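You operate a simulated robot arm through the tools that you are given. There is no shell and no other tool.

You run a simulated two-armed robot. Do the job below in one go: nothing can be reset, and whatever is moved stays where it is left.

JOB
Set the brake gap at knob one to 0.40 mm.
Fine: free the lock lever, and lock the knobs again after; switch the coil off first and leave it off; read the grey display with the point dial on that knob; leave the other knobs.

The check looks at the end state, three seconds after you hand in, the way a careful person would. Anything else that was tipped, shoved, dropped, spilled or broken makes it a failure.

ROBOT AND FRAMES
Two 7-joint arms with fingered hands on one trunk that stands fixed in place. Base frame: the origin is at the foot of the trunk, x ahead of it, y to its left, z up. Readings come in mm, degrees, newtons and seconds.
The left shoulder is at [30, 136, 1205], the right one opposite. Each reaches about 1253 mm from its shoulder. Payload 5 kg a hand.
Tool frame (each hand has its own): the origin (TCP) lies between the finger pads and is the grasp point; the fingertips stand 42 mm ahead of it; z points along the fingers, y is the line along which they close. The gripper opens to 208 mm; its body begins 119 mm behind the TCP. The gripper is a hand of 4 fingers: y runs from the thumb to the fingers, the wrist lies at [0, 0, -332] in the tool frame, and closing takes about 1.5 s.
Orientation is that of the tool frame in the base frame, as a unit quaternion [w, x, y, z]. With the fingers straight down and closing along the base's y, the tool's x points along the base's -x, its y along +y and its z along -z.

CONTROLS
- The arms move only by the tool apply_moves. It takes "left_deltas", "right_deltas" or both (then of equal length, played together; a hand with none holds still); each is a list of rows, each a list of 3 entries, a list of its own where there are three numbers: the gripper command, from -1 (shut) to 1 (fully open), values between in proportion, then the shift along the tool's x, y, z in units of 30 mm (1.0 is 30 mm), then the turn, a rotation vector about the tool's x, y, z in units of 4 degrees (1.0 is 4 degrees). In form: [[claw, [tx, ty, tz], [rx, ry, rz]], ...]. A call has 1 to 20 rows; each row shifts and turns the commanded pose from where the row before left it, along the tool's axes as they then stand. A call with a number of a shift or a turn outside -1 to 1 is refused whole. Each row takes 0.2 s and may step no farther than 50 mm and 8.6 degrees from the row before; otherwise, or with a gripper value out of range, the whole call is refused. Where a pose cannot be reached the arm comes as near as it can. A force on the tool above 50 N (or 10 N above the force at the start of the call, whichever is more), or a blocked arm, ends the call early, and 0.2 s more pass. Each finger travels about 72 mm/s and halts on what it meets, pressing with about 31 N; the grip force reading is that of the motor and also rises with nothing between the fingers. The clock runs only during rows and for 0.2 s after the last one: add rows that do not move to give the fingers time. The reply holds the time, the measured pose of the TCP, the force on the tool along the base axes, the opening and the grip force, in the units named above and with some noise, with the torque about the TCP (base axes, N m) and any sound that the robot's microphone picked up.
- Cameras (640 x 400 px; columns grow to the right, rows downward): "scene" is now at [63, -9.9, 1931.7]; the picture's right is [-0.14, -0.99, 0.00], its down [-0.80, 0.11, -0.59] and it looks along [0.59, -0.08, -0.80] (base axes); focal length 371 px, centre (320, 200). "left" rides on the left gripper at [-101, 0, -145] in its tool frame; the picture's right is [0.00, -1.00, 0.00], its down [0.82, 0.00, -0.57] and it looks along [0.57, 0.00, 0.82] (tool axes); focal length 261 px, centre (320, 200). "right" rides on the right gripper at [101, 0, -145] in its tool frame; the picture's right is [-0.01, 1.00, 0.00], its down [-0.82, 0.00, -0.57] and it looks along [-0.57, 0.00, 0.82] (tool axes); focal length 261 px, centre (320, 200). There is no depth. A picture from a camera that has moved, and an enlarged one, comes with that camera's place and axes in the base frame and with its lens. The place of the scene camera against the robot may be out by one fixed shift of up to 25 mm in any direction.
- camera(camera): a new picture of that camera. No time passes.
- lift_body(by): moves the trunk up (or, below 0, down) by that many mm; the arms and the scene camera ride with it, the base frame stays. It gives what a move gives, with no picture.
- set_grasp(shape, hand): the hand has 4 fingers and takes this shape, open, in about a second: jaw (thumb against the fingers, like two jaws); tri (thumb and two fingers); tip (a fingertip pinch); poke (one finger out to press); point (the index stretched); flat (the hand flat); cup (the hand cupped); fist (a fist). The gripper value then closes the fingers along that shape, each until it touches; the sizes above hold for jaw. It gives what a move gives, with no picture.
- pan_tilt(pan, tilt): turns the head with the scene camera to pan (to the left, within 143 degrees either way) and tilt (down, from -29 to 69), counted from straight ahead of the robot. It gives what a move gives.
- inspect(camera, box): a new picture of the part [left, top, right, bottom] of that camera's present view, enlarged. No time passes.
- finish_job(): hands the job in; it is judged then, once.

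Nothing tells you positions but the pictures and the camera data. Unless the task says otherwise, let go and move clear before handing in.

The tools are called as name(argument=value, ...) on one line, values as JSON. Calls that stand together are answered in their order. apply_moves: Moves the arms, as the interface text tells. Its arguments: {"type":"object","properties":{"left_deltas":{"type":"array","items":{"type":"array"}},"right_deltas":{"type":"array","items":{"type":"array"}}},"required":[]} The other tools are called the same way: lift_body (by) moves the trunk up or down; set_grasp (shape, hand) gives the hand a shape; pan_tilt (pan, tilt) turns the head that bears the scene camera; camera (camera) takes a picture; inspect (camera, box) takes an enlarged picture of a part of a camera's view; finish_job () hands the job in.

At the start:

```text
time_s: 0.0
left_tcp_pos: [743.3, 181.1, 1234.9]
left_orientation: [0.0, 0.0, 1.0, 0.001]
left_wrist_force: [0.9, 0.4, 0.6]
left_moment: [-0.01, -0.03, 0.0]
left_finger_gap: 207.8
left_grip_force: 0.1
left_shape: jaw
right_tcp_pos: [794.9, -363.7, 1274.3]
right_orientation: [0.0, -0.001, 1.0, 0.0]
right_wrist_force: [-0.3, 0.1, -0.1]
right_moment: [0.03, 0.0, 0.01]
right_finger_gap: 207.8
right_grip_force: 0.1
right_shape: jaw
trunk travel left (down, up): [-225.0, 265.0]
head pan, tilt (commanded): [-7.9, 53.6]
```

scene: 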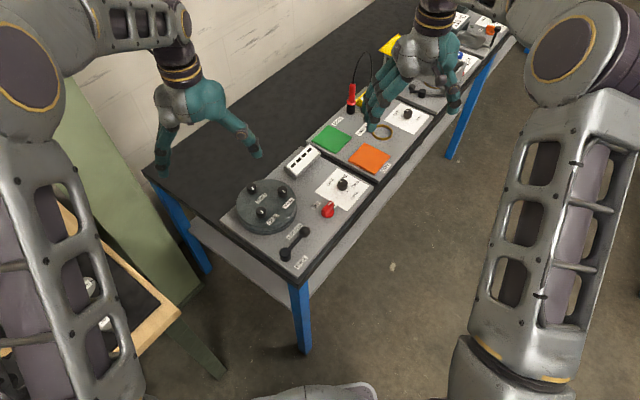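
right: 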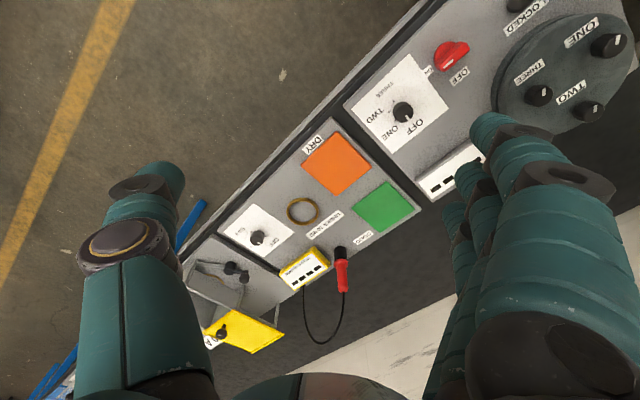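
left: 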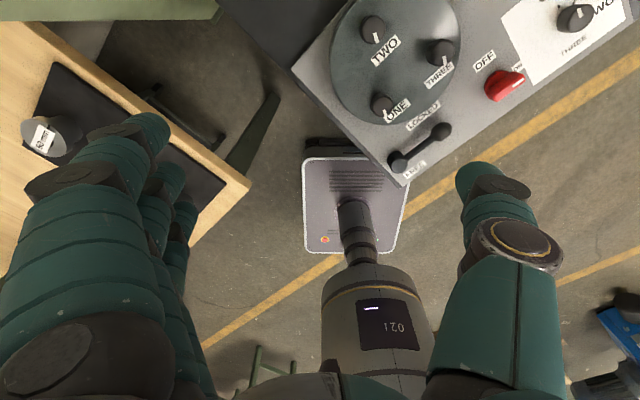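

I see a bench with a brake unit (round grey disc with knobs ONE, TWO, THREE), a lock lever, a red OFF switch, a white point dial and a grey/white display. I'll look closer at each before moving.

inspect(camera="scene", box=[220, 130, 390, 280])

inspect(camera="left", box=[300, 0, 640, 200])

inspect(camera="right", box=[340, 0, 640, 210])

```text
2.67 times, centred on (305, 205) of scene
camera zoom: at [63.0, -9.9, 1931.7], right [-0.14, -0.99, 0.0], down [-0.8, 0.11, -0.59], along [0.59, -0.08, -0.8], focal length 990 px, centre (360, 187)
```

zoom: 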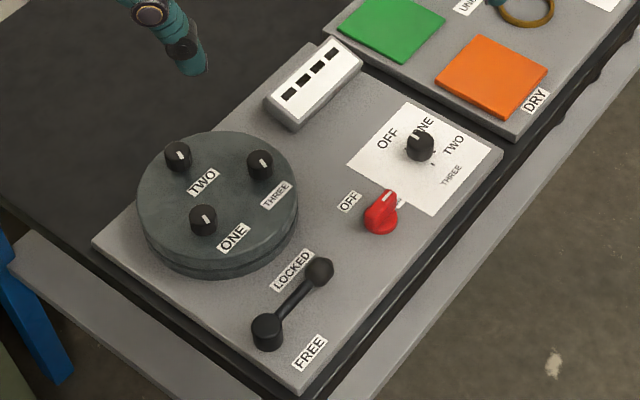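

```text
1.88 times, centred on (470, 100) of left
camera zoom: at [843.4, 181.1, 1380.4], right [0.0, -1.0, 0.0], down [-0.82, 0.0, 0.57], along [-0.57, 0.0, -0.82], focal length 491 px, centre (38, 388)
```

zoom: 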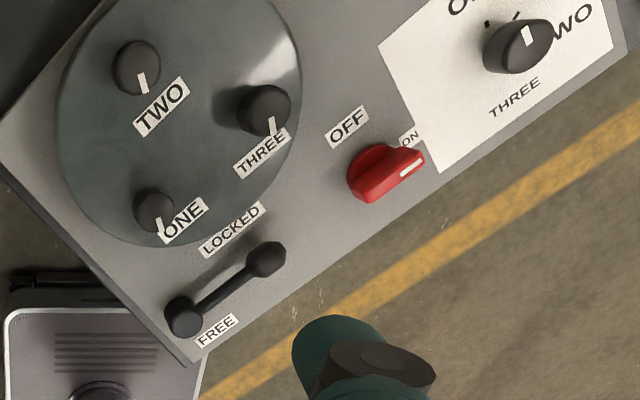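

```text
1.90 times, centred on (490, 105) of right
camera zoom: at [694.6, -362.8, 1419.5], right [0.01, 1.0, 0.0], down [0.82, 0.0, 0.57], along [0.57, 0.0, -0.82], focal length 496 px, centre (-4, 381)
```

zoom: 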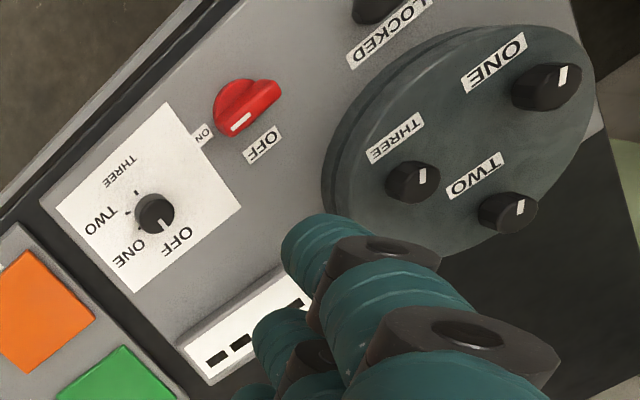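

The station shows the disc with knobs ONE/TWO/THREE, a lock lever, a red coil switch pointing at ON, the point dial at OFF, and a blank display. I'll zoom in further on each control before moving.

inspect(camera="scene", box=[280, 140, 330, 180])

inspect(camera="scene", box=[310, 160, 374, 220])

inspect(camera="scene", box=[270, 220, 320, 275])

inspect(camera="scene", box=[230, 170, 310, 240])

inspect(camera="left", box=[360, 80, 480, 190])

inspect(camera="left", box=[470, 0, 640, 120])

```text
10.00 times, centred on (305, 160) of scene
camera zoom: at [63.0, -9.9, 1931.7], right [-0.14, -0.99, 0.0], down [-0.8, 0.11, -0.59], along [0.59, -0.08, -0.8], focal length 3713 px, centre (470, 600)
```

zoom: 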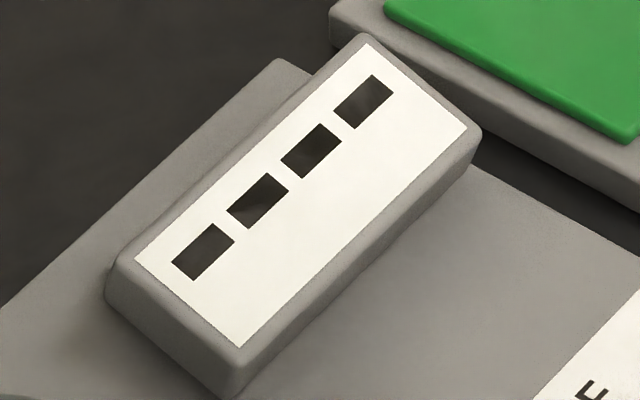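

```text
6.67 times, centred on (342, 190) of scene
camera zoom: at [63.0, -9.9, 1931.7], right [-0.14, -0.99, 0.0], down [-0.8, 0.11, -0.59], along [0.59, -0.08, -0.8], focal length 2475 px, centre (173, 267)
```

zoom: 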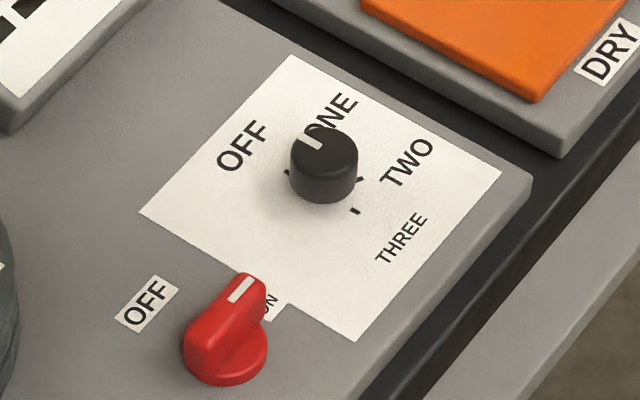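

```text
7.27 times, centred on (295, 248) of scene
camera zoom: at [63.0, -9.9, 1931.7], right [-0.14, -0.99, 0.0], down [-0.8, 0.11, -0.59], along [0.59, -0.08, -0.8], focal length 2700 px, centre (502, -146)
```

zoom: 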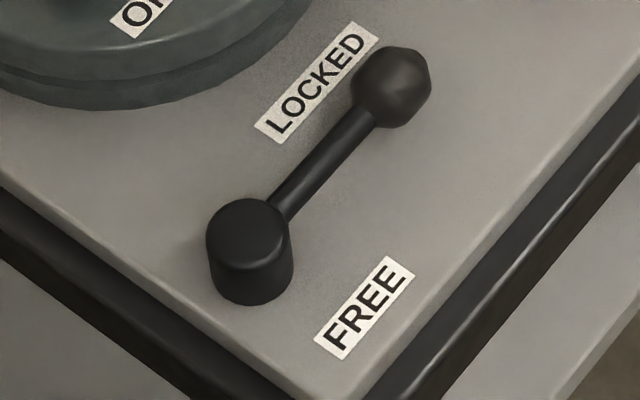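

```text
5.71 times, centred on (270, 205) of scene
camera zoom: at [63.0, -9.9, 1931.7], right [-0.14, -0.99, 0.0], down [-0.8, 0.11, -0.59], along [0.59, -0.08, -0.8], focal length 2122 px, centre (606, 171)
```

zoom: 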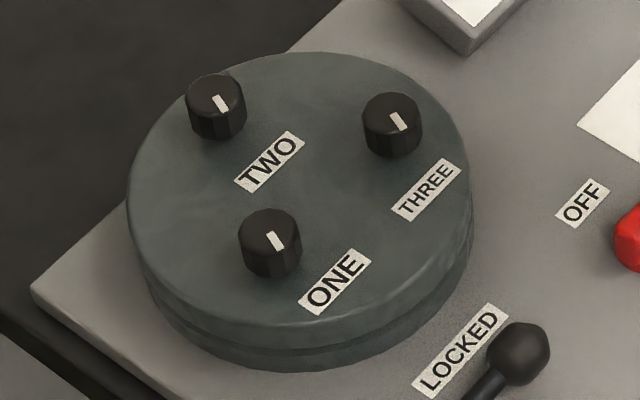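

```text
3.64 times, centred on (420, 135) of left
camera zoom: at [843.4, 181.1, 1380.4], right [0.0, -1.0, 0.0], down [-0.82, 0.0, 0.57], along [-0.57, 0.0, -0.82], focal length 948 px, centre (-44, 436)
```

zoom: 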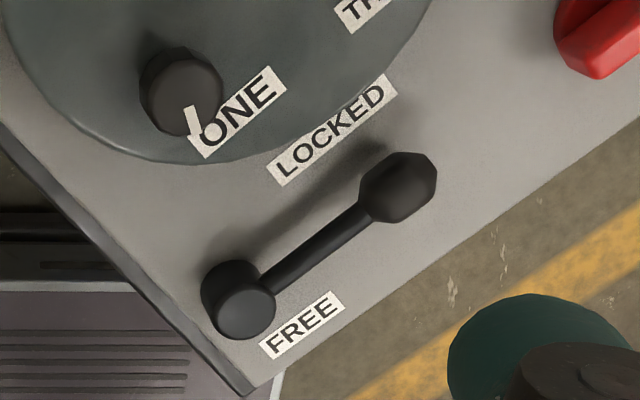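

```text
3.33 times, centred on (555, 60) of left
camera zoom: at [843.4, 181.1, 1380.4], right [0.0, -1.0, 0.0], down [-0.82, 0.0, 0.57], along [-0.57, 0.0, -0.82], focal length 869 px, centre (-463, 667)
```

zoom: 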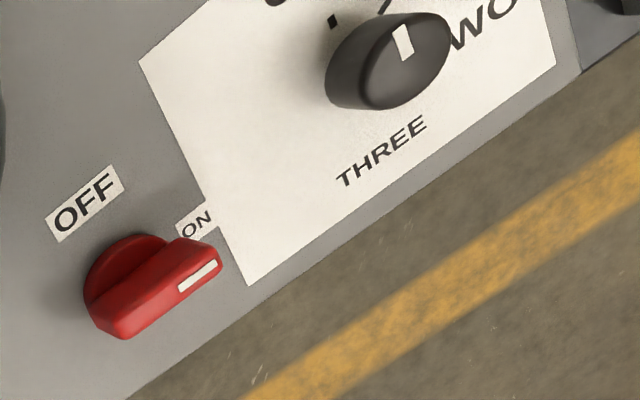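

The panel top is near z 882. I place the red switch near (745,-135), the point dial near (845,-199), the lever ball near (674,-42), and knob ONE near (731,82). I'm moving the right hand above the switch, turned to the panel's angle, for a closer look.

apply_moves(right_deltas=[[0.2, [0.208, 0.954, 0.5], [0, 0, 0]], [0.2, [0.208, 0.954, 0.5], [0, 0, 0]], [0.2, [0.208, 0.954, 0.5], [0, 0, 0]], [0.2, [0.208, 0.954, 0.5], [0, 0, 0]], [0.2, [0.208, 0.954, 0.5], [0, 0, 0]], [0.2, [0.208, 0.954, 0.5], [0, 0, 0]], [0.2, [0.208, 0.954, 0.5], [0, 0, 0]], [0.2, [0.208, 0.954, 0.5], [0, 0, 0]], [0.2, [0, 0, 0], [0, 0, 0.99]], [0.2, [0, 0, 0], [0, 0, 0.99]], [0.2, [0, 0, 0], [0, 0, 0.99]], [0.2, [0, 0, 0], [0, 0, 0.99]], [0.2, [0, 0, 0], [0, 0, 0.99]], [0.2, [0, 0, 0], [0, 0, 0.99]], [0.2, [0, 0, 0], [0, 0, 0.99]], [0.2, [0, 0, 0], [0, 0, 0.99]], [0.2, [0, 0, 0], [0, 0, 0.99]], [0.2, [0, 0, 0], [0, 0, 0.99]], [0.2, [0, 0, 0], [0, 0, 0.99]], [0.2, [0, 0, 0], [0, 0, 0.99]]])

camera(camera="right")

camera(camera="scene")

```text
time_s: 4.2
left_tcp_pos: [742.8, 181.3, 1234.9]
left_orientation: [0.001, 0.0, 1.0, 0.0]
left_wrist_force: [0.1, 0.3, -0.2]
left_moment: [-0.01, 0.01, 0.03]
left_finger_gap: 207.9
left_grip_force: 0.0
left_shape: jaw
right_tcp_pos: [744.7, -134.7, 1154.6]
right_orientation: [0.0, 0.404, 0.915, 0.0]
right_wrist_force: [0.9, -1.1, -1.4]
right_moment: [0.04, 0.0, -0.01]
right_finger_gap: 125.6
right_grip_force: 0.0
right_shape: jaw
trunk travel left (down, up): [-225.0, 265.0]
head pan, tilt (commanded): [-7.9, 53.6]
```

```text
taken
camera right: at [678.4, -59.7, 1299.6], right [0.74, 0.67, 0.0], down [0.55, -0.61, 0.57], along [0.38, -0.42, -0.82], focal length 261 px, centre (320, 200)
```

right: 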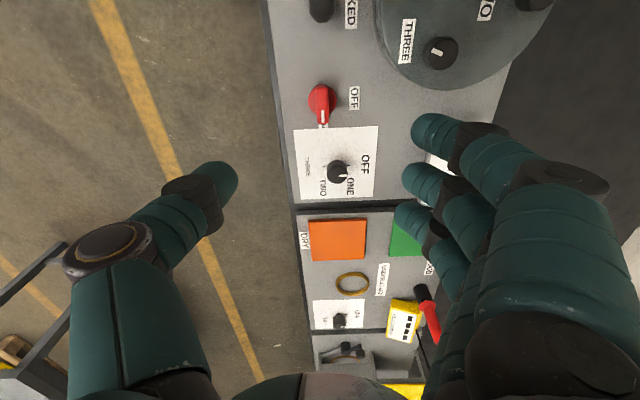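

```text
taken
camera scene: at [63.0, -9.6, 1931.7], right [-0.14, -0.99, 0.0], down [-0.8, 0.11, -0.59], along [0.59, -0.08, -0.8], focal length 371 px, centre (320, 200)
```

scene: 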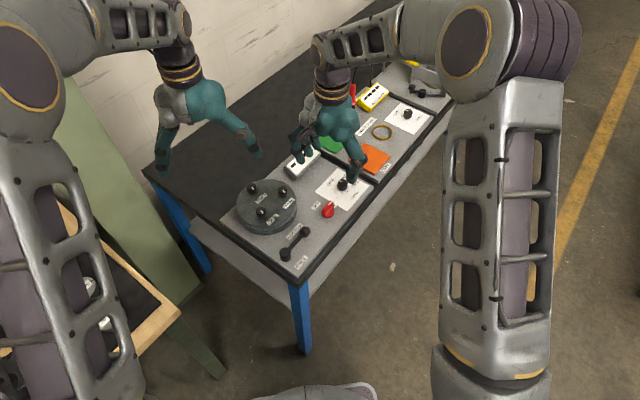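

inspect(camera="right", box=[270, 60, 390, 210])

inspect(camera="right", box=[295, 75, 370, 130])

inspect(camera="right", box=[295, 140, 375, 205])

```text
2.67 times, centred on (330, 135) of right
camera zoom: at [678.4, -59.7, 1299.6], right [0.74, 0.67, 0.0], down [0.55, -0.61, 0.57], along [0.38, -0.42, -0.82], focal length 695 px, centre (293, 373)
```

zoom: 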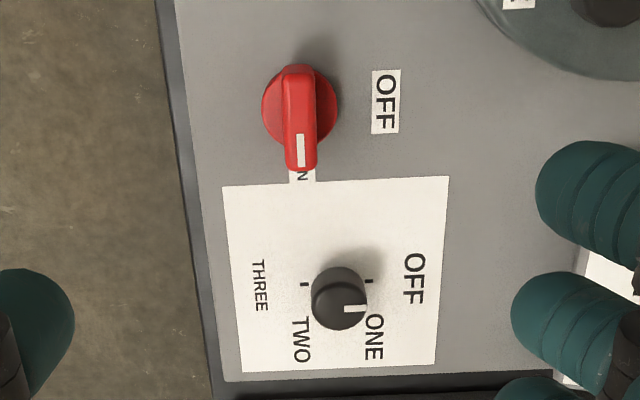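

```text
7.27 times, centred on (332, 102) of right
camera zoom: at [678.4, -59.7, 1299.6], right [0.74, 0.67, 0.0], down [0.55, -0.61, 0.57], along [0.38, -0.42, -0.82], focal length 1896 px, centre (229, 909)
```

zoom: 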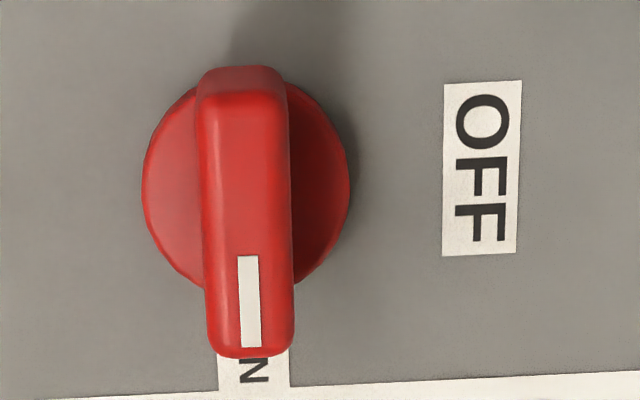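

```text
6.15 times, centred on (335, 172) of right
camera zoom: at [678.4, -59.7, 1299.6], right [0.74, 0.67, 0.0], down [0.55, -0.61, 0.57], along [0.38, -0.42, -0.82], focal length 1604 px, centre (228, 369)
```

zoom: 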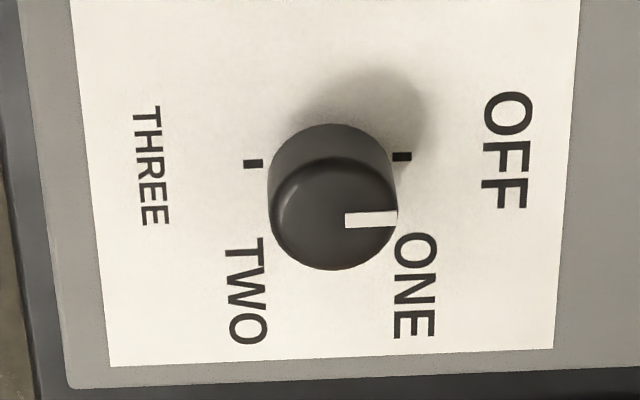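

The red switch bar points along the panel to ON, and OFF is 90° counter-clockwise. The dial points at OFF, with ONE 60° clockwise. The switch centre is near (751,-134) with its top near z 920. I'm lowering the right hand over the bar.

apply_moves(right_deltas=[[-0.2, [-0.117, 0.163, 0], [0, 0, -0.65]], [-0.2, [0, 0, 1], [0, 0, 0]], [-0.2, [0, 0, 1], [0, 0, 0]], [-0.2, [0, 0, 1], [0, 0, 0]], [-0.2, [0, 0, 1], [0, 0, 0]], [-0.2, [0, 0, 1], [0, 0, 0]], [-0.2, [0, 0, 0], [0, 0, 0]]])

camera(camera="right")

inspect(camera="scene", box=[260, 120, 400, 240])

```text
time_s: 5.8
left_tcp_pos: [743.3, 181.5, 1236.0]
left_orientation: [-0.001, -0.001, 1.0, 0.0]
left_wrist_force: [-0.8, -0.1, -0.5]
left_moment: [-0.03, -0.06, 0.0]
left_finger_gap: 207.8
left_grip_force: 0.0
left_shape: jaw
right_tcp_pos: [749.9, -135.2, 1004.1]
right_orientation: [0.0, 0.383, 0.924, 0.0]
right_wrist_force: [0.8, 0.3, -1.2]
right_moment: [-0.02, -0.07, -0.03]
right_finger_gap: 84.0
right_grip_force: 0.0
right_shape: jaw
trunk travel left (down, up): [-225.0, 265.0]
head pan, tilt (commanded): [-7.9, 53.6]
```

```text
taken
camera right: at [680.2, -63.4, 1149.2], right [0.71, 0.7, 0.0], down [0.58, -0.58, 0.57], along [0.4, -0.41, -0.82], focal length 261 px, centre (320, 200)
```

right: 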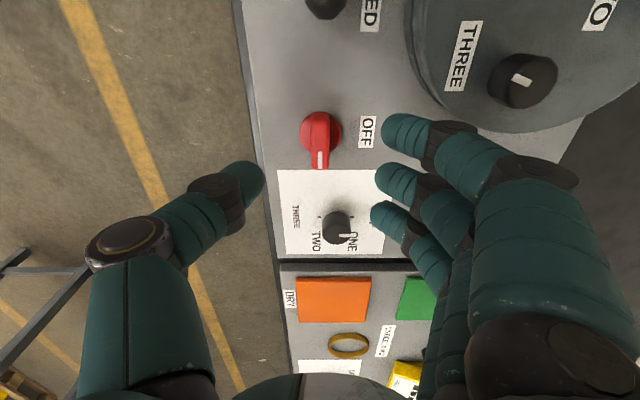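

```text
3.33 times, centred on (330, 180) of scene
camera zoom: at [62.1, -9.5, 1931.8], right [-0.14, -0.99, 0.0], down [-0.8, 0.11, -0.59], along [0.59, -0.08, -0.8], focal length 1238 px, centre (287, 267)
```

zoom: 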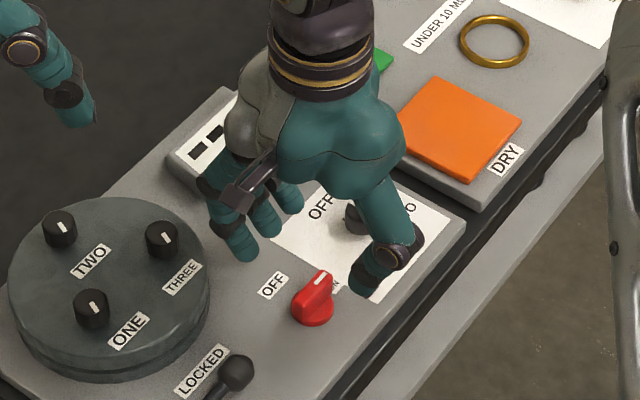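

The bar sits between thumb and fingers as planned. I'm lowering until the fingertips straddle the bar, about 60 mm more.

apply_moves(right_deltas=[[-0.35, [0, 0, 0.7], [0, 0, 0]], [-0.35, [0, 0, 0.7], [0, 0, 0]], [-0.35, [0, 0, 0.6], [0, 0, 0]], [-0.35, [0, 0, 0], [0, 0, 0]]])

camera(camera="right")

inspect(camera="scene", box=[290, 150, 380, 230])

```text
time_s: 6.8
left_tcp_pos: [742.5, 180.4, 1235.8]
left_orientation: [0.0, -0.001, 1.0, 0.0]
left_wrist_force: [0.1, 0.0, 0.5]
left_moment: [0.02, -0.04, 0.01]
left_finger_gap: 208.0
left_grip_force: 0.1
left_shape: jaw
right_tcp_pos: [749.0, -133.4, 944.9]
right_orientation: [0.0, 0.382, 0.924, 0.0]
right_wrist_force: [-0.1, 0.5, -0.4]
right_moment: [0.02, -0.01, -0.01]
right_finger_gap: 68.1
right_grip_force: 0.0
right_shape: jaw
trunk travel left (down, up): [-225.0, 265.0]
head pan, tilt (commanded): [-7.9, 53.6]
```

```text
taken
camera right: at [680.0, -62.5, 1090.0], right [0.71, 0.7, 0.0], down [0.58, -0.58, 0.57], along [0.4, -0.41, -0.82], focal length 261 px, centre (320, 200)
```

right: 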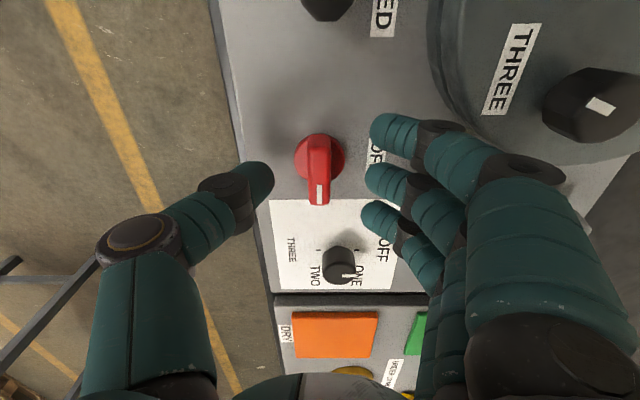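

```text
5.00 times, centred on (335, 190) of scene
camera zoom: at [62.3, -9.8, 1931.8], right [-0.14, -0.99, 0.0], down [-0.8, 0.11, -0.59], along [0.59, -0.08, -0.8], focal length 1856 px, centre (245, 250)
```

zoom: 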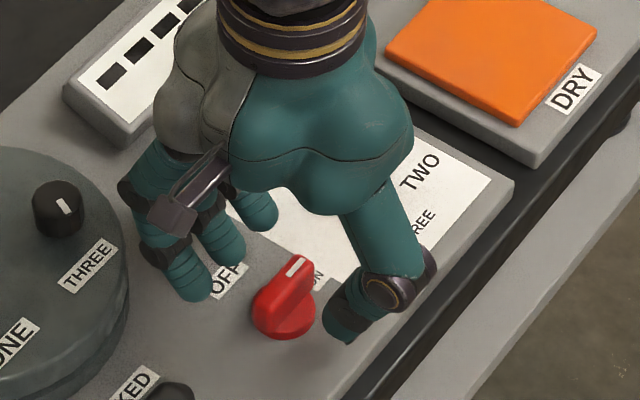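

The bar is centred between thumb and fingers. I'm closing on it and checking before turning.

apply_moves(right_deltas=[[-0.8, [0, 0, 0], [0, 0, 0]], [-0.9, [0, 0, 0], [0, 0, 0]], [-0.95, [0, 0, 0], [0, 0, 0]], [-1, [0, 0, 0], [0, 0, 0]], [-1, [0, 0, 0], [0, 0, 0]], [-1, [0, 0, 0], [0, 0, 0]]])

camera(camera="right")

inspect(camera="scene", box=[290, 150, 380, 230])

```text
time_s: 8.2
left_tcp_pos: [743.7, 180.2, 1236.3]
left_orientation: [0.0, 0.001, 1.0, -0.001]
left_wrist_force: [0.3, -1.2, -0.4]
left_moment: [0.0, 0.0, -0.02]
left_finger_gap: 207.9
left_grip_force: 0.0
left_shape: jaw
right_tcp_pos: [748.5, -135.2, 945.7]
right_orientation: [-0.002, 0.383, 0.924, -0.001]
right_wrist_force: [-8.1, -4.8, -4.0]
right_moment: [-0.09, 0.1, 0.01]
right_finger_gap: 4.7
right_grip_force: 30.9
right_shape: jaw
trunk travel left (down, up): [-225.0, 265.0]
head pan, tilt (commanded): [-7.9, 53.6]
```

```text
taken
camera right: at [679.4, -63.5, 1089.5], right [0.71, 0.7, 0.0], down [0.58, -0.58, 0.57], along [0.4, -0.41, -0.82], focal length 261 px, centre (320, 200)
```

right: 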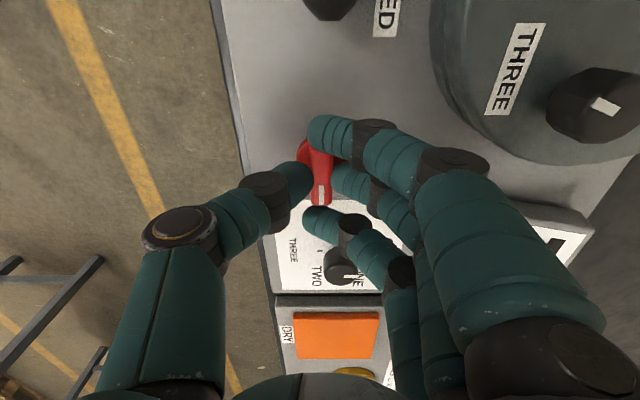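

```text
5.00 times, centred on (335, 190) of scene
camera zoom: at [62.5, -10.4, 1931.7], right [-0.14, -0.99, 0.0], down [-0.8, 0.11, -0.59], along [0.59, -0.08, -0.8], focal length 1856 px, centre (245, 250)
```

zoom: 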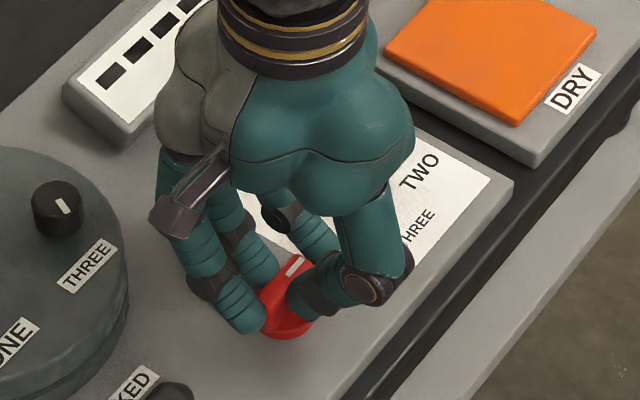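

The thumb and middle finger hold the bar. I'm turning counter-clockwise towards OFF, in part first, and watching the forces.

apply_moves(right_deltas=[[-1, [0, 0, 0], [0, 0, -0.8]], [-1, [0, 0, 0], [0, 0, -0.8]], [-1, [0, 0, 0], [0, 0, -0.8]], [-1, [0, 0, 0], [0, 0, -0.8]], [-1, [0, 0, 0], [0, 0, -0.8]], [-1, [0, 0, 0], [0, 0, -0.8]], [-1, [0, 0, 0], [0, 0, -0.8]], [-1, [0, 0, 0], [0, 0, -0.8]]])

camera(camera="right")

inspect(camera="scene", box=[290, 150, 380, 230])

```text
time_s: 10.0
left_tcp_pos: [742.4, 180.6, 1236.8]
left_orientation: [0.0, -0.001, 1.0, 0.0]
left_wrist_force: [0.4, 0.2, -0.5]
left_moment: [0.01, -0.01, -0.01]
left_finger_gap: 207.7
left_grip_force: 0.1
left_shape: jaw
right_tcp_pos: [749.9, -134.7, 945.1]
right_orientation: [0.0, 0.167, 0.986, 0.0]
right_wrist_force: [-13.6, -12.2, -4.9]
right_moment: [-0.28, 0.25, 0.01]
right_finger_gap: 4.4
right_grip_force: 30.3
right_shape: jaw
trunk travel left (down, up): [-225.0, 265.0]
head pan, tilt (commanded): [-7.9, 53.6]
```

```text
taken
camera right: at [656.0, -101.1, 1089.6], right [0.33, 0.94, 0.0], down [0.77, -0.28, 0.57], along [0.54, -0.19, -0.82], focal length 261 px, centre (320, 200)
```

right: 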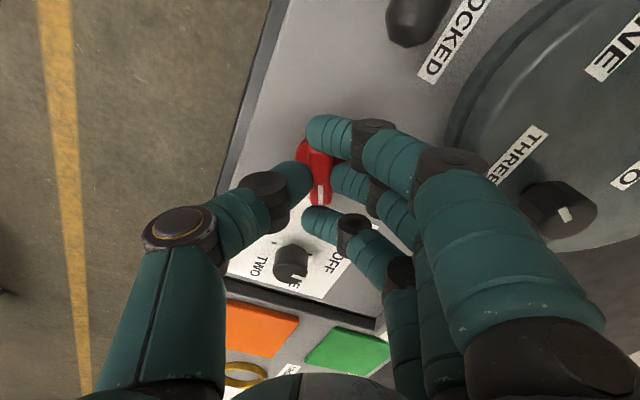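

```text
5.00 times, centred on (335, 190) of scene
camera zoom: at [62.0, -11.1, 1931.8], right [-0.14, -0.99, 0.0], down [-0.8, 0.11, -0.59], along [0.59, -0.08, -0.8], focal length 1856 px, centre (245, 250)
```

zoom: 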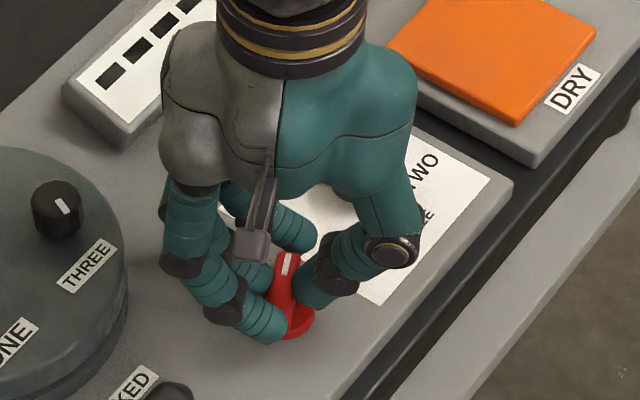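

The switch is following the hand with modest force. I'm continuing the turn towards OFF.

apply_moves(right_deltas=[[-1, [0, 0, 0], [0, 0, -0.9]], [-1, [0, 0, 0], [0, 0, -0.9]], [-1, [0, 0, 0], [0, 0, -0.9]], [-1, [0, 0, 0], [0, 0, -0.9]], [-1, [0, 0, 0], [0, 0, -0.9]], [-1, [0, 0, 0], [0, 0, -0.9]], [-1, [0, 0, 0], [0, 0, -0.9]], [-1, [0, 0, 0], [0, 0, -0.9]], [-1, [0, 0, 0], [0, 0, -0.9]], [-1, [0, 0, 0], [0, 0, -0.9]]])

camera(camera="right")

inspect(camera="scene", box=[290, 150, 380, 230])

```text
time_s: 12.2
left_tcp_pos: [743.3, 178.2, 1236.6]
left_orientation: [0.0, -0.001, 1.0, 0.0]
left_wrist_force: [0.4, -0.3, -0.2]
left_moment: [0.0, 0.01, 0.0]
left_finger_gap: 207.3
left_grip_force: 0.1
left_shape: jaw
right_tcp_pos: [750.4, -133.8, 945.4]
right_orientation: [0.0, -0.146, 0.989, 0.0]
right_wrist_force: [-10.1, -14.8, -5.9]
right_moment: [-0.28, 0.23, 0.01]
right_finger_gap: 4.0
right_grip_force: 30.3
right_shape: jaw
trunk travel left (down, up): [-225.0, 265.0]
head pan, tilt (commanded): [-7.9, 53.6]
```

```text
taken
camera right: at [654.7, -163.2, 1089.7], right [-0.28, 0.96, 0.0], down [0.79, 0.23, 0.57], along [0.55, 0.16, -0.82], focal length 261 px, centre (320, 200)
```

right: 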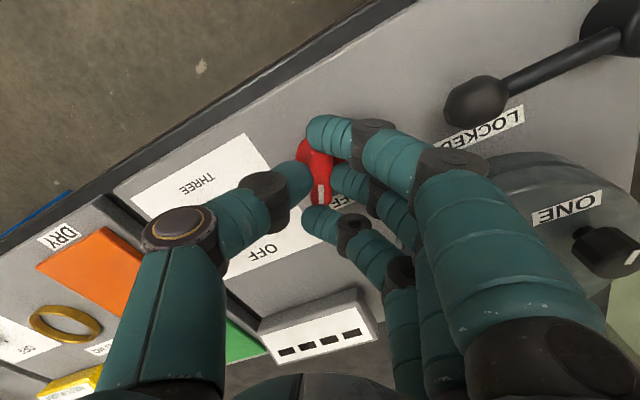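

```text
5.00 times, centred on (335, 190) of scene
camera zoom: at [62.6, -11.3, 1931.7], right [-0.14, -0.99, 0.0], down [-0.8, 0.11, -0.59], along [0.59, -0.08, -0.8], focal length 1856 px, centre (245, 250)
```

zoom: 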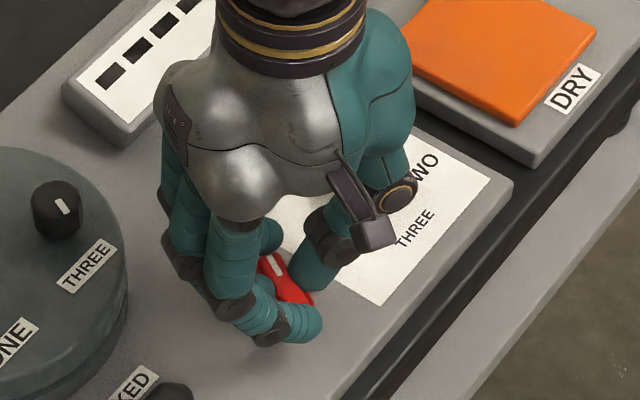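

apply_moves(right_deltas=[[-1, [0, 0, 0], [0, 0, -0.8]], [-1, [0, 0, 0], [0, 0, -0.8]], [-1, [0, 0, 0], [0, 0, -0.8]], [-1, [0, 0, 0], [0, 0, -0.8]], [-1, [0, 0, 0], [0, 0, -0.8]], [-1, [0, 0, 0], [0, 0, -0.8]], [-1, [0, 0, 0], [0, 0, -0.8]], [-1, [0, 0, 0], [0, 0, -0.8]], [-1, [0, 0, 0], [0, 0, -0.6]], [-1, [0, 0, 0], [0, 0, 0]]])

camera(camera="right")

inspect(camera="scene", box=[290, 150, 380, 230])

```text
time_s: 14.4
left_tcp_pos: [742.6, 180.6, 1236.1]
left_orientation: [0.0, 0.0, 1.0, 0.0]
left_wrist_force: [0.9, -0.2, 0.1]
left_moment: [-0.02, -0.02, 0.0]
left_finger_gap: 207.7
left_grip_force: 0.1
left_shape: jaw
right_tcp_pos: [749.6, -134.6, 944.8]
right_orientation: [0.0, -0.38, 0.925, 0.0]
right_wrist_force: [-2.4, -12.1, -1.5]
right_moment: [-0.21, 0.16, -0.08]
right_finger_gap: 4.1
right_grip_force: 30.9
right_shape: jaw
trunk travel left (down, up): [-225.0, 265.0]
head pan, tilt (commanded): [-7.9, 53.6]
```

```text
taken
camera right: at [679.6, -205.2, 1089.4], right [-0.7, 0.71, 0.0], down [0.59, 0.57, 0.57], along [0.41, 0.4, -0.82], focal length 261 px, centre (320, 200)
```

right: 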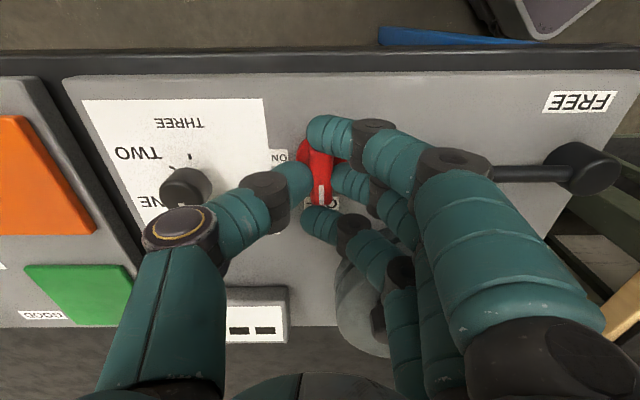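

```text
5.00 times, centred on (335, 190) of scene
camera zoom: at [63.0, -11.0, 1931.8], right [-0.14, -0.99, 0.0], down [-0.8, 0.11, -0.59], along [0.59, -0.08, -0.8], focal length 1856 px, centre (245, 250)
```

zoom: 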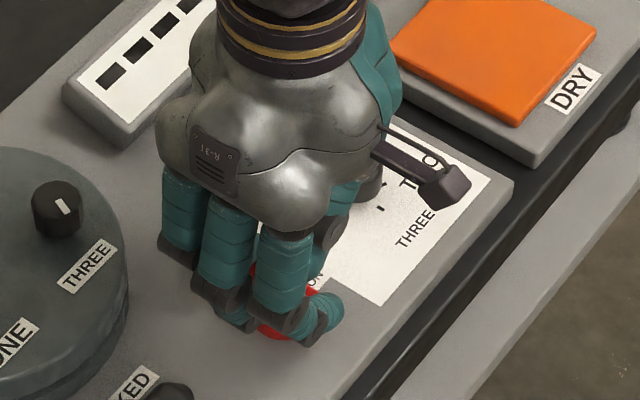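

apply_moves(right_deltas=[[-1, [0, 0, 0], [0, 0, -0.6]], [-1, [0, 0, 0], [0, 0, 0]]])

```text
time_s: 15.0
left_tcp_pos: [742.0, 180.0, 1234.7]
left_orientation: [0.0, 0.0, 1.0, 0.0]
left_wrist_force: [-0.8, -0.7, -0.7]
left_moment: [0.0, 0.01, 0.01]
left_finger_gap: 207.8
left_grip_force: 0.0
left_shape: jaw
right_tcp_pos: [750.6, -134.6, 944.6]
right_orientation: [0.0, -0.4, 0.917, 0.001]
right_wrist_force: [-2.0, -12.5, -1.2]
right_moment: [-0.29, 0.12, -0.25]
right_finger_gap: 4.1
right_grip_force: 31.2
right_shape: jaw
trunk travel left (down, up): [-225.0, 265.0]
head pan, tilt (commanded): [-7.9, 53.6]
```

The torque rises against a stop, so the switch has reached OFF. I'm opening and lifting to confirm.

apply_moves(right_deltas=[[-0.7, [0, 0, 0], [0, 0, 0.6]], [-0.4, [0, 0, 0], [0, 0, 0]], [-0.3, [0, 0, 0], [0, 0, 0]], [-0.3, [0, 0, 0], [0, 0, 0]], [-0.3, [0, 0, -0.5], [0, 0, 0]], [-0.3, [0, 0, -1], [0, 0, 0]], [-0.3, [0, 0, -1], [0, 0, 0]], [-0.3, [0, 0, -1], [0, 0, 0]]])

camera(camera="right")

inspect(camera="scene", box=[270, 140, 380, 230])

```text
time_s: 16.8
left_tcp_pos: [742.2, 181.6, 1236.2]
left_orientation: [0.0, 0.0, 1.0, 0.001]
left_wrist_force: [0.2, 0.6, 0.5]
left_moment: [-0.02, -0.06, -0.04]
left_finger_gap: 207.9
left_grip_force: 0.0
left_shape: jaw
right_tcp_pos: [749.7, -133.2, 1052.2]
right_orientation: [0.0, -0.38, 0.925, 0.001]
right_wrist_force: [0.3, 0.0, 0.2]
right_moment: [-0.06, -0.1, 0.01]
right_finger_gap: 72.1
right_grip_force: 0.0
right_shape: jaw
trunk travel left (down, up): [-225.0, 265.0]
head pan, tilt (commanded): [-7.9, 53.6]
```

```text
taken
camera right: at [679.0, -203.4, 1195.9], right [-0.7, 0.71, 0.0], down [0.59, 0.57, 0.57], along [0.41, 0.4, -0.82], focal length 261 px, centre (320, 200)
```

right: 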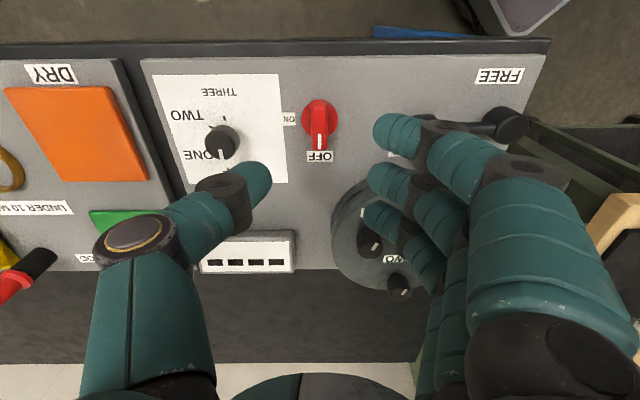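

```text
4.44 times, centred on (325, 185) of scene
camera zoom: at [61.7, -9.7, 1931.8], right [-0.14, -0.99, 0.0], down [-0.8, 0.11, -0.59], along [0.59, -0.08, -0.8], focal length 1650 px, centre (298, 267)
```

zoom: 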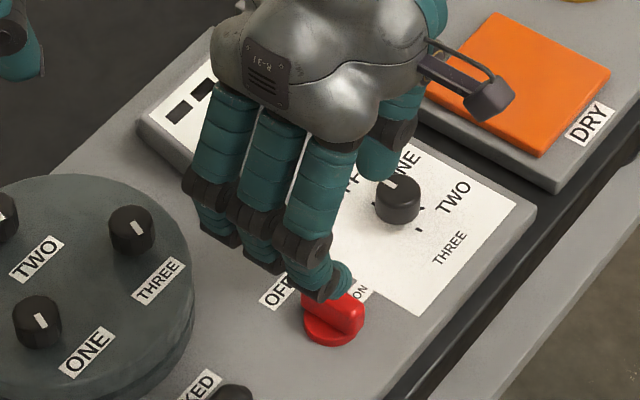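

The switch now points at OFF. Next I'll locate the point dial more precisely.

inspect(camera="right", box=[160, 80, 260, 190])

inspect(camera="right", box=[280, 80, 360, 170])

inspect(camera="right", box=[190, 220, 310, 285])

```text
3.64 times, centred on (210, 135) of right
camera zoom: at [679.0, -203.4, 1195.9], right [-0.7, 0.71, 0.0], down [0.59, 0.57, 0.57], along [0.41, 0.4, -0.82], focal length 948 px, centre (720, 436)
```

zoom: 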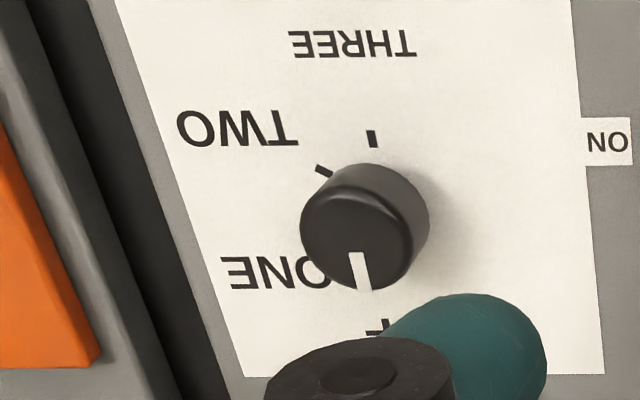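

```text
4.44 times, centred on (320, 125) of right
camera zoom: at [679.0, -203.4, 1195.9], right [-0.7, 0.71, 0.0], down [0.59, 0.57, 0.57], along [0.41, 0.4, -0.82], focal length 1158 px, centre (320, 533)
```

zoom: 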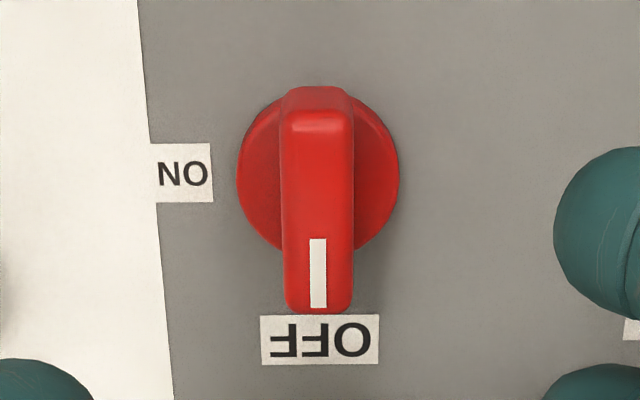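

```text
5.33 times, centred on (250, 252) of right
camera zoom: at [679.0, -203.4, 1195.9], right [-0.7, 0.71, 0.0], down [0.59, 0.57, 0.57], along [0.41, 0.4, -0.82], focal length 1390 px, centre (693, -80)
```

zoom: 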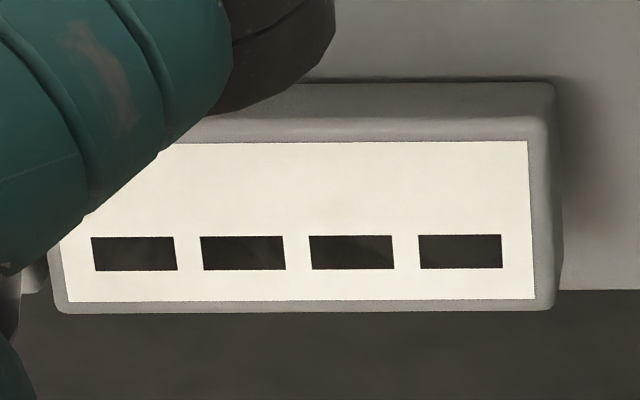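

The dial knob is near (846,-200), its top near z 917 and about 36 mm across. I'm moving the right hand above it.

apply_moves(right_deltas=[[-0.3, [-0.141, -0.77, 0], [0, 0, 0]], [-0.3, [-0.141, -0.77, 0], [0, 0, 0]], [-0.3, [-0.141, -0.77, 0], [0, 0, 0]], [-0.3, [-0.141, -0.77, 0], [0, 0, 0]], [-0.3, [-0.141, -0.77, 0], [0, 0, 0]], [-0.3, [0, 0, 0.6], [0, 0, 0]], [-0.3, [0, 0, 0.6], [0, 0, 0]], [-0.3, [0, 0, 0], [0, 0, 0]]])

camera(camera="right")

inspect(camera="scene", box=[280, 120, 400, 220])

```text
time_s: 18.6
left_tcp_pos: [742.5, 180.0, 1234.6]
left_orientation: [0.0, 0.0, 1.0, 0.0]
left_wrist_force: [-0.2, 0.0, 0.6]
left_moment: [0.02, -0.04, 0.02]
left_finger_gap: 207.6
left_grip_force: 0.0
left_shape: jaw
right_tcp_pos: [845.6, -201.9, 1014.4]
right_orientation: [0.0, -0.38, 0.925, 0.001]
right_wrist_force: [-0.1, -0.3, -0.5]
right_moment: [-0.03, -0.03, 0.01]
right_finger_gap: 72.5
right_grip_force: 0.0
right_shape: jaw
trunk travel left (down, up): [-225.0, 265.0]
head pan, tilt (commanded): [-7.9, 53.6]
```

```text
taken
camera right: at [775.7, -271.6, 1159.8], right [-0.7, 0.71, 0.0], down [0.59, 0.57, 0.57], along [0.41, 0.4, -0.82], focal length 261 px, centre (320, 200)
```

right: 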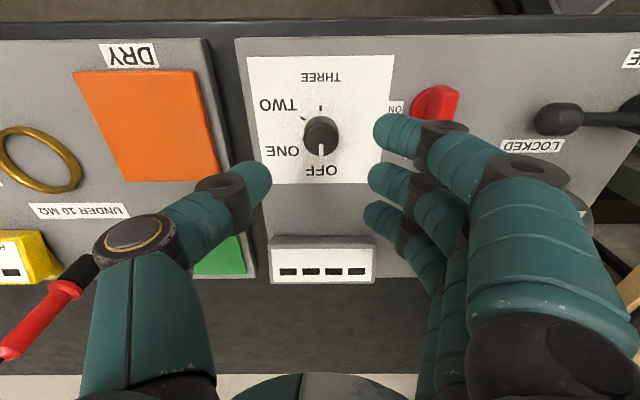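

```text
4.00 times, centred on (340, 170) of scene
camera zoom: at [62.5, -9.7, 1931.8], right [-0.14, -0.99, 0.0], down [-0.8, 0.11, -0.59], along [0.59, -0.08, -0.8], focal length 1485 px, centre (240, 320)
```

zoom: 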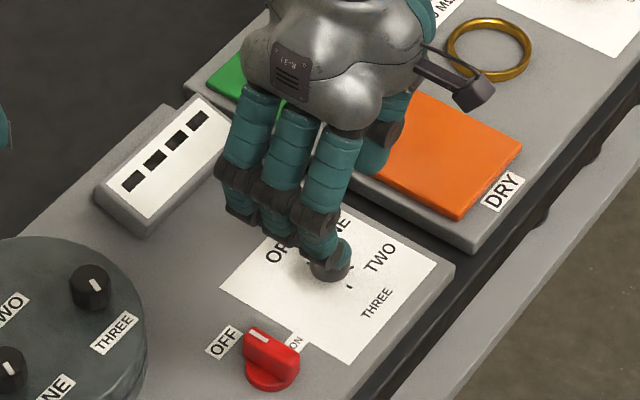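

inspect(camera="right", box=[270, 90, 380, 180])

```text
4.44 times, centred on (325, 135) of right
camera zoom: at [775.7, -271.6, 1159.8], right [-0.7, 0.71, 0.0], down [0.59, 0.57, 0.57], along [0.41, 0.4, -0.82], focal length 1158 px, centre (298, 489)
```

zoom: 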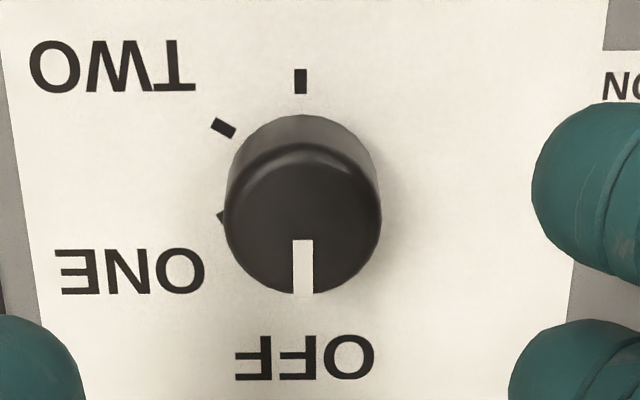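

I'm centred over the dial; ONE is 60° clockwise from the present OFF position. I'm lowering to straddle the knob.

apply_moves(right_deltas=[[-0.35, [0, 0, 0.9], [0, 0, 0]], [-0.35, [0, 0, 0.9], [0, 0, 0]], [-0.35, [0, 0, 0.75], [0, 0, 0]], [-0.35, [0, 0, 0], [0, 0, 0]]])

camera(camera="right")

```text
time_s: 19.6
left_tcp_pos: [742.7, 180.5, 1237.8]
left_orientation: [0.0, 0.0, 1.0, 0.0]
left_wrist_force: [0.0, 0.4, 0.1]
left_moment: [0.03, -0.07, -0.03]
left_finger_gap: 207.9
left_grip_force: 0.1
left_shape: jaw
right_tcp_pos: [846.9, -201.7, 938.0]
right_orientation: [0.0, -0.38, 0.925, 0.0]
right_wrist_force: [-0.5, -0.4, 0.3]
right_moment: [0.01, -0.05, 0.01]
right_finger_gap: 68.2
right_grip_force: 0.1
right_shape: jaw
trunk travel left (down, up): [-225.0, 265.0]
head pan, tilt (commanded): [-7.9, 53.6]
```

```text
taken
camera right: at [775.9, -272.2, 1082.7], right [-0.7, 0.71, 0.0], down [0.59, 0.57, 0.57], along [0.41, 0.4, -0.82], focal length 261 px, centre (320, 200)
```

right: 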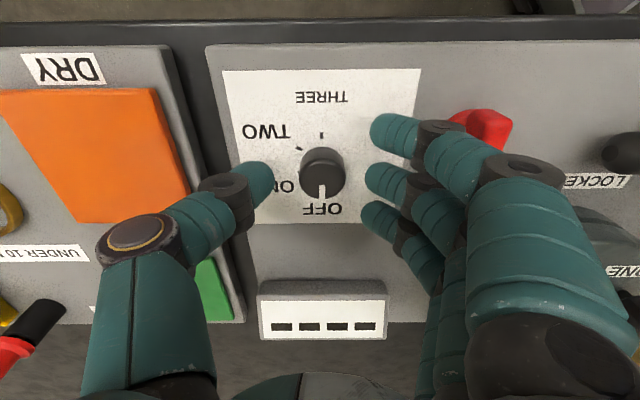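

The knob is between thumb and fingers. I'm closing.

apply_moves(right_deltas=[[-0.7, [0, 0, 0], [0, 0, 0]], [-0.85, [0, 0, 0], [0, 0, 0]], [-0.95, [0, 0, 0], [0, 0, 0]], [-1, [0, 0, 0], [0, 0, 0]], [-1, [0, 0, 0], [0, 0, 0]]])

camera(camera="right")

```text
time_s: 20.8
left_tcp_pos: [744.1, 181.0, 1234.7]
left_orientation: [-0.001, 0.0, 1.0, 0.0]
left_wrist_force: [-0.5, 0.9, 0.3]
left_moment: [-0.06, -0.03, 0.0]
left_finger_gap: 207.6
left_grip_force: 0.0
left_shape: jaw
right_tcp_pos: [848.4, -203.8, 937.2]
right_orientation: [0.0, -0.379, 0.925, -0.001]
right_wrist_force: [10.1, -5.0, -3.0]
right_moment: [0.06, -0.1, -0.01]
right_finger_gap: 12.5
right_grip_force: 30.9
right_shape: jaw
trunk travel left (down, up): [-225.0, 265.0]
head pan, tilt (commanded): [-7.9, 53.6]
```

```text
taken
camera right: at [777.5, -273.7, 1082.0], right [-0.7, 0.72, 0.0], down [0.59, 0.57, 0.57], along [0.41, 0.4, -0.82], focal length 261 px, centre (320, 200)
```

right: 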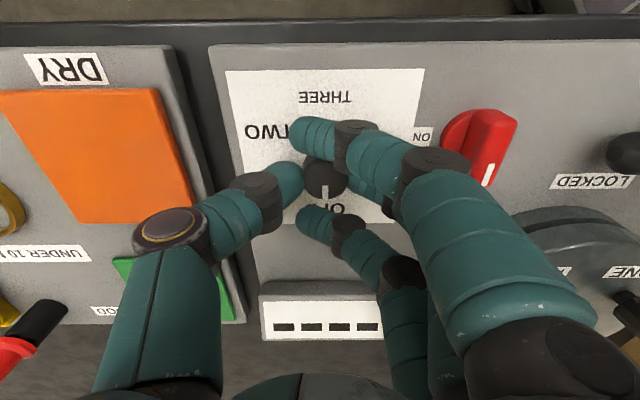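

The thumb and middle finger grip the dial. I'm turning 60° clockwise to ONE.

apply_moves(right_deltas=[[-1, [0, 0, 0], [0, 0, 0.8]], [-1, [0, 0, 0], [0, 0, 0.8]], [-1, [0, 0, 0], [0, 0, 0.8]], [-1, [0, 0, 0], [0, 0, 0.8]], [-1, [0, 0, 0], [0, 0, 0.8]], [-1, [0, 0, 0], [0, 0, 0.8]], [-1, [0, 0, 0], [0, 0, 0.8]], [-1, [0, 0, 0], [0, 0, 0.8]], [-1, [0, 0, 0], [0, 0, 0.8]], [-1, [0, 0, 0], [0, 0, 0.8]]])

camera(camera="right")

inspect(camera="scene", box=[280, 120, 400, 220])

```text
time_s: 23.0
left_tcp_pos: [743.3, 178.8, 1235.9]
left_orientation: [0.001, 0.0, 1.0, 0.001]
left_wrist_force: [0.4, 0.4, -0.2]
left_moment: [-0.01, -0.03, 0.0]
left_finger_gap: 207.7
left_grip_force: 0.2
left_shape: jaw
right_tcp_pos: [846.5, -202.7, 937.3]
right_orientation: [-0.002, -0.11, 0.994, 0.001]
right_wrist_force: [6.6, -22.1, 4.7]
right_moment: [-0.53, -0.16, 0.03]
right_finger_gap: 12.9
right_grip_force: 31.4
right_shape: jaw
trunk travel left (down, up): [-225.0, 265.0]
head pan, tilt (commanded): [-7.9, 53.6]
```

```text
taken
camera right: at [749.5, -224.6, 1082.0], right [-0.21, 0.98, 0.0], down [0.8, 0.18, 0.57], along [0.56, 0.12, -0.82], focal length 261 px, centre (320, 200)
```

right: 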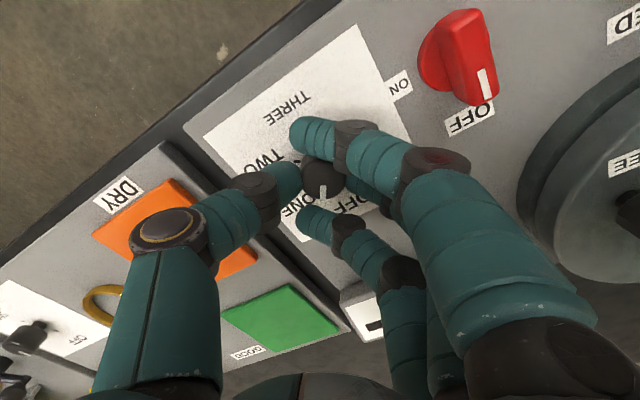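

```text
4.00 times, centred on (340, 170) of scene
camera zoom: at [63.2, -11.7, 1931.7], right [-0.14, -0.99, 0.0], down [-0.8, 0.11, -0.59], along [0.59, -0.08, -0.8], focal length 1485 px, centre (240, 320)
```

zoom: 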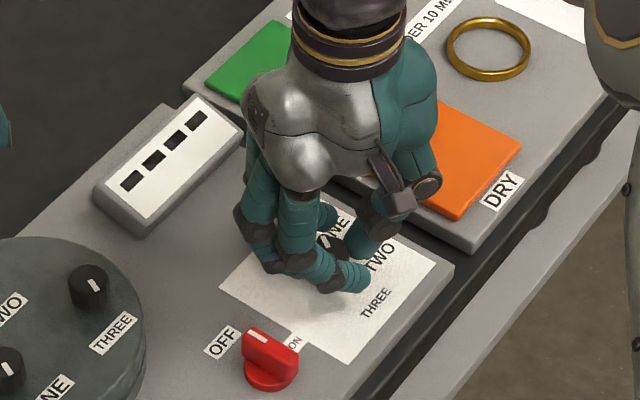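

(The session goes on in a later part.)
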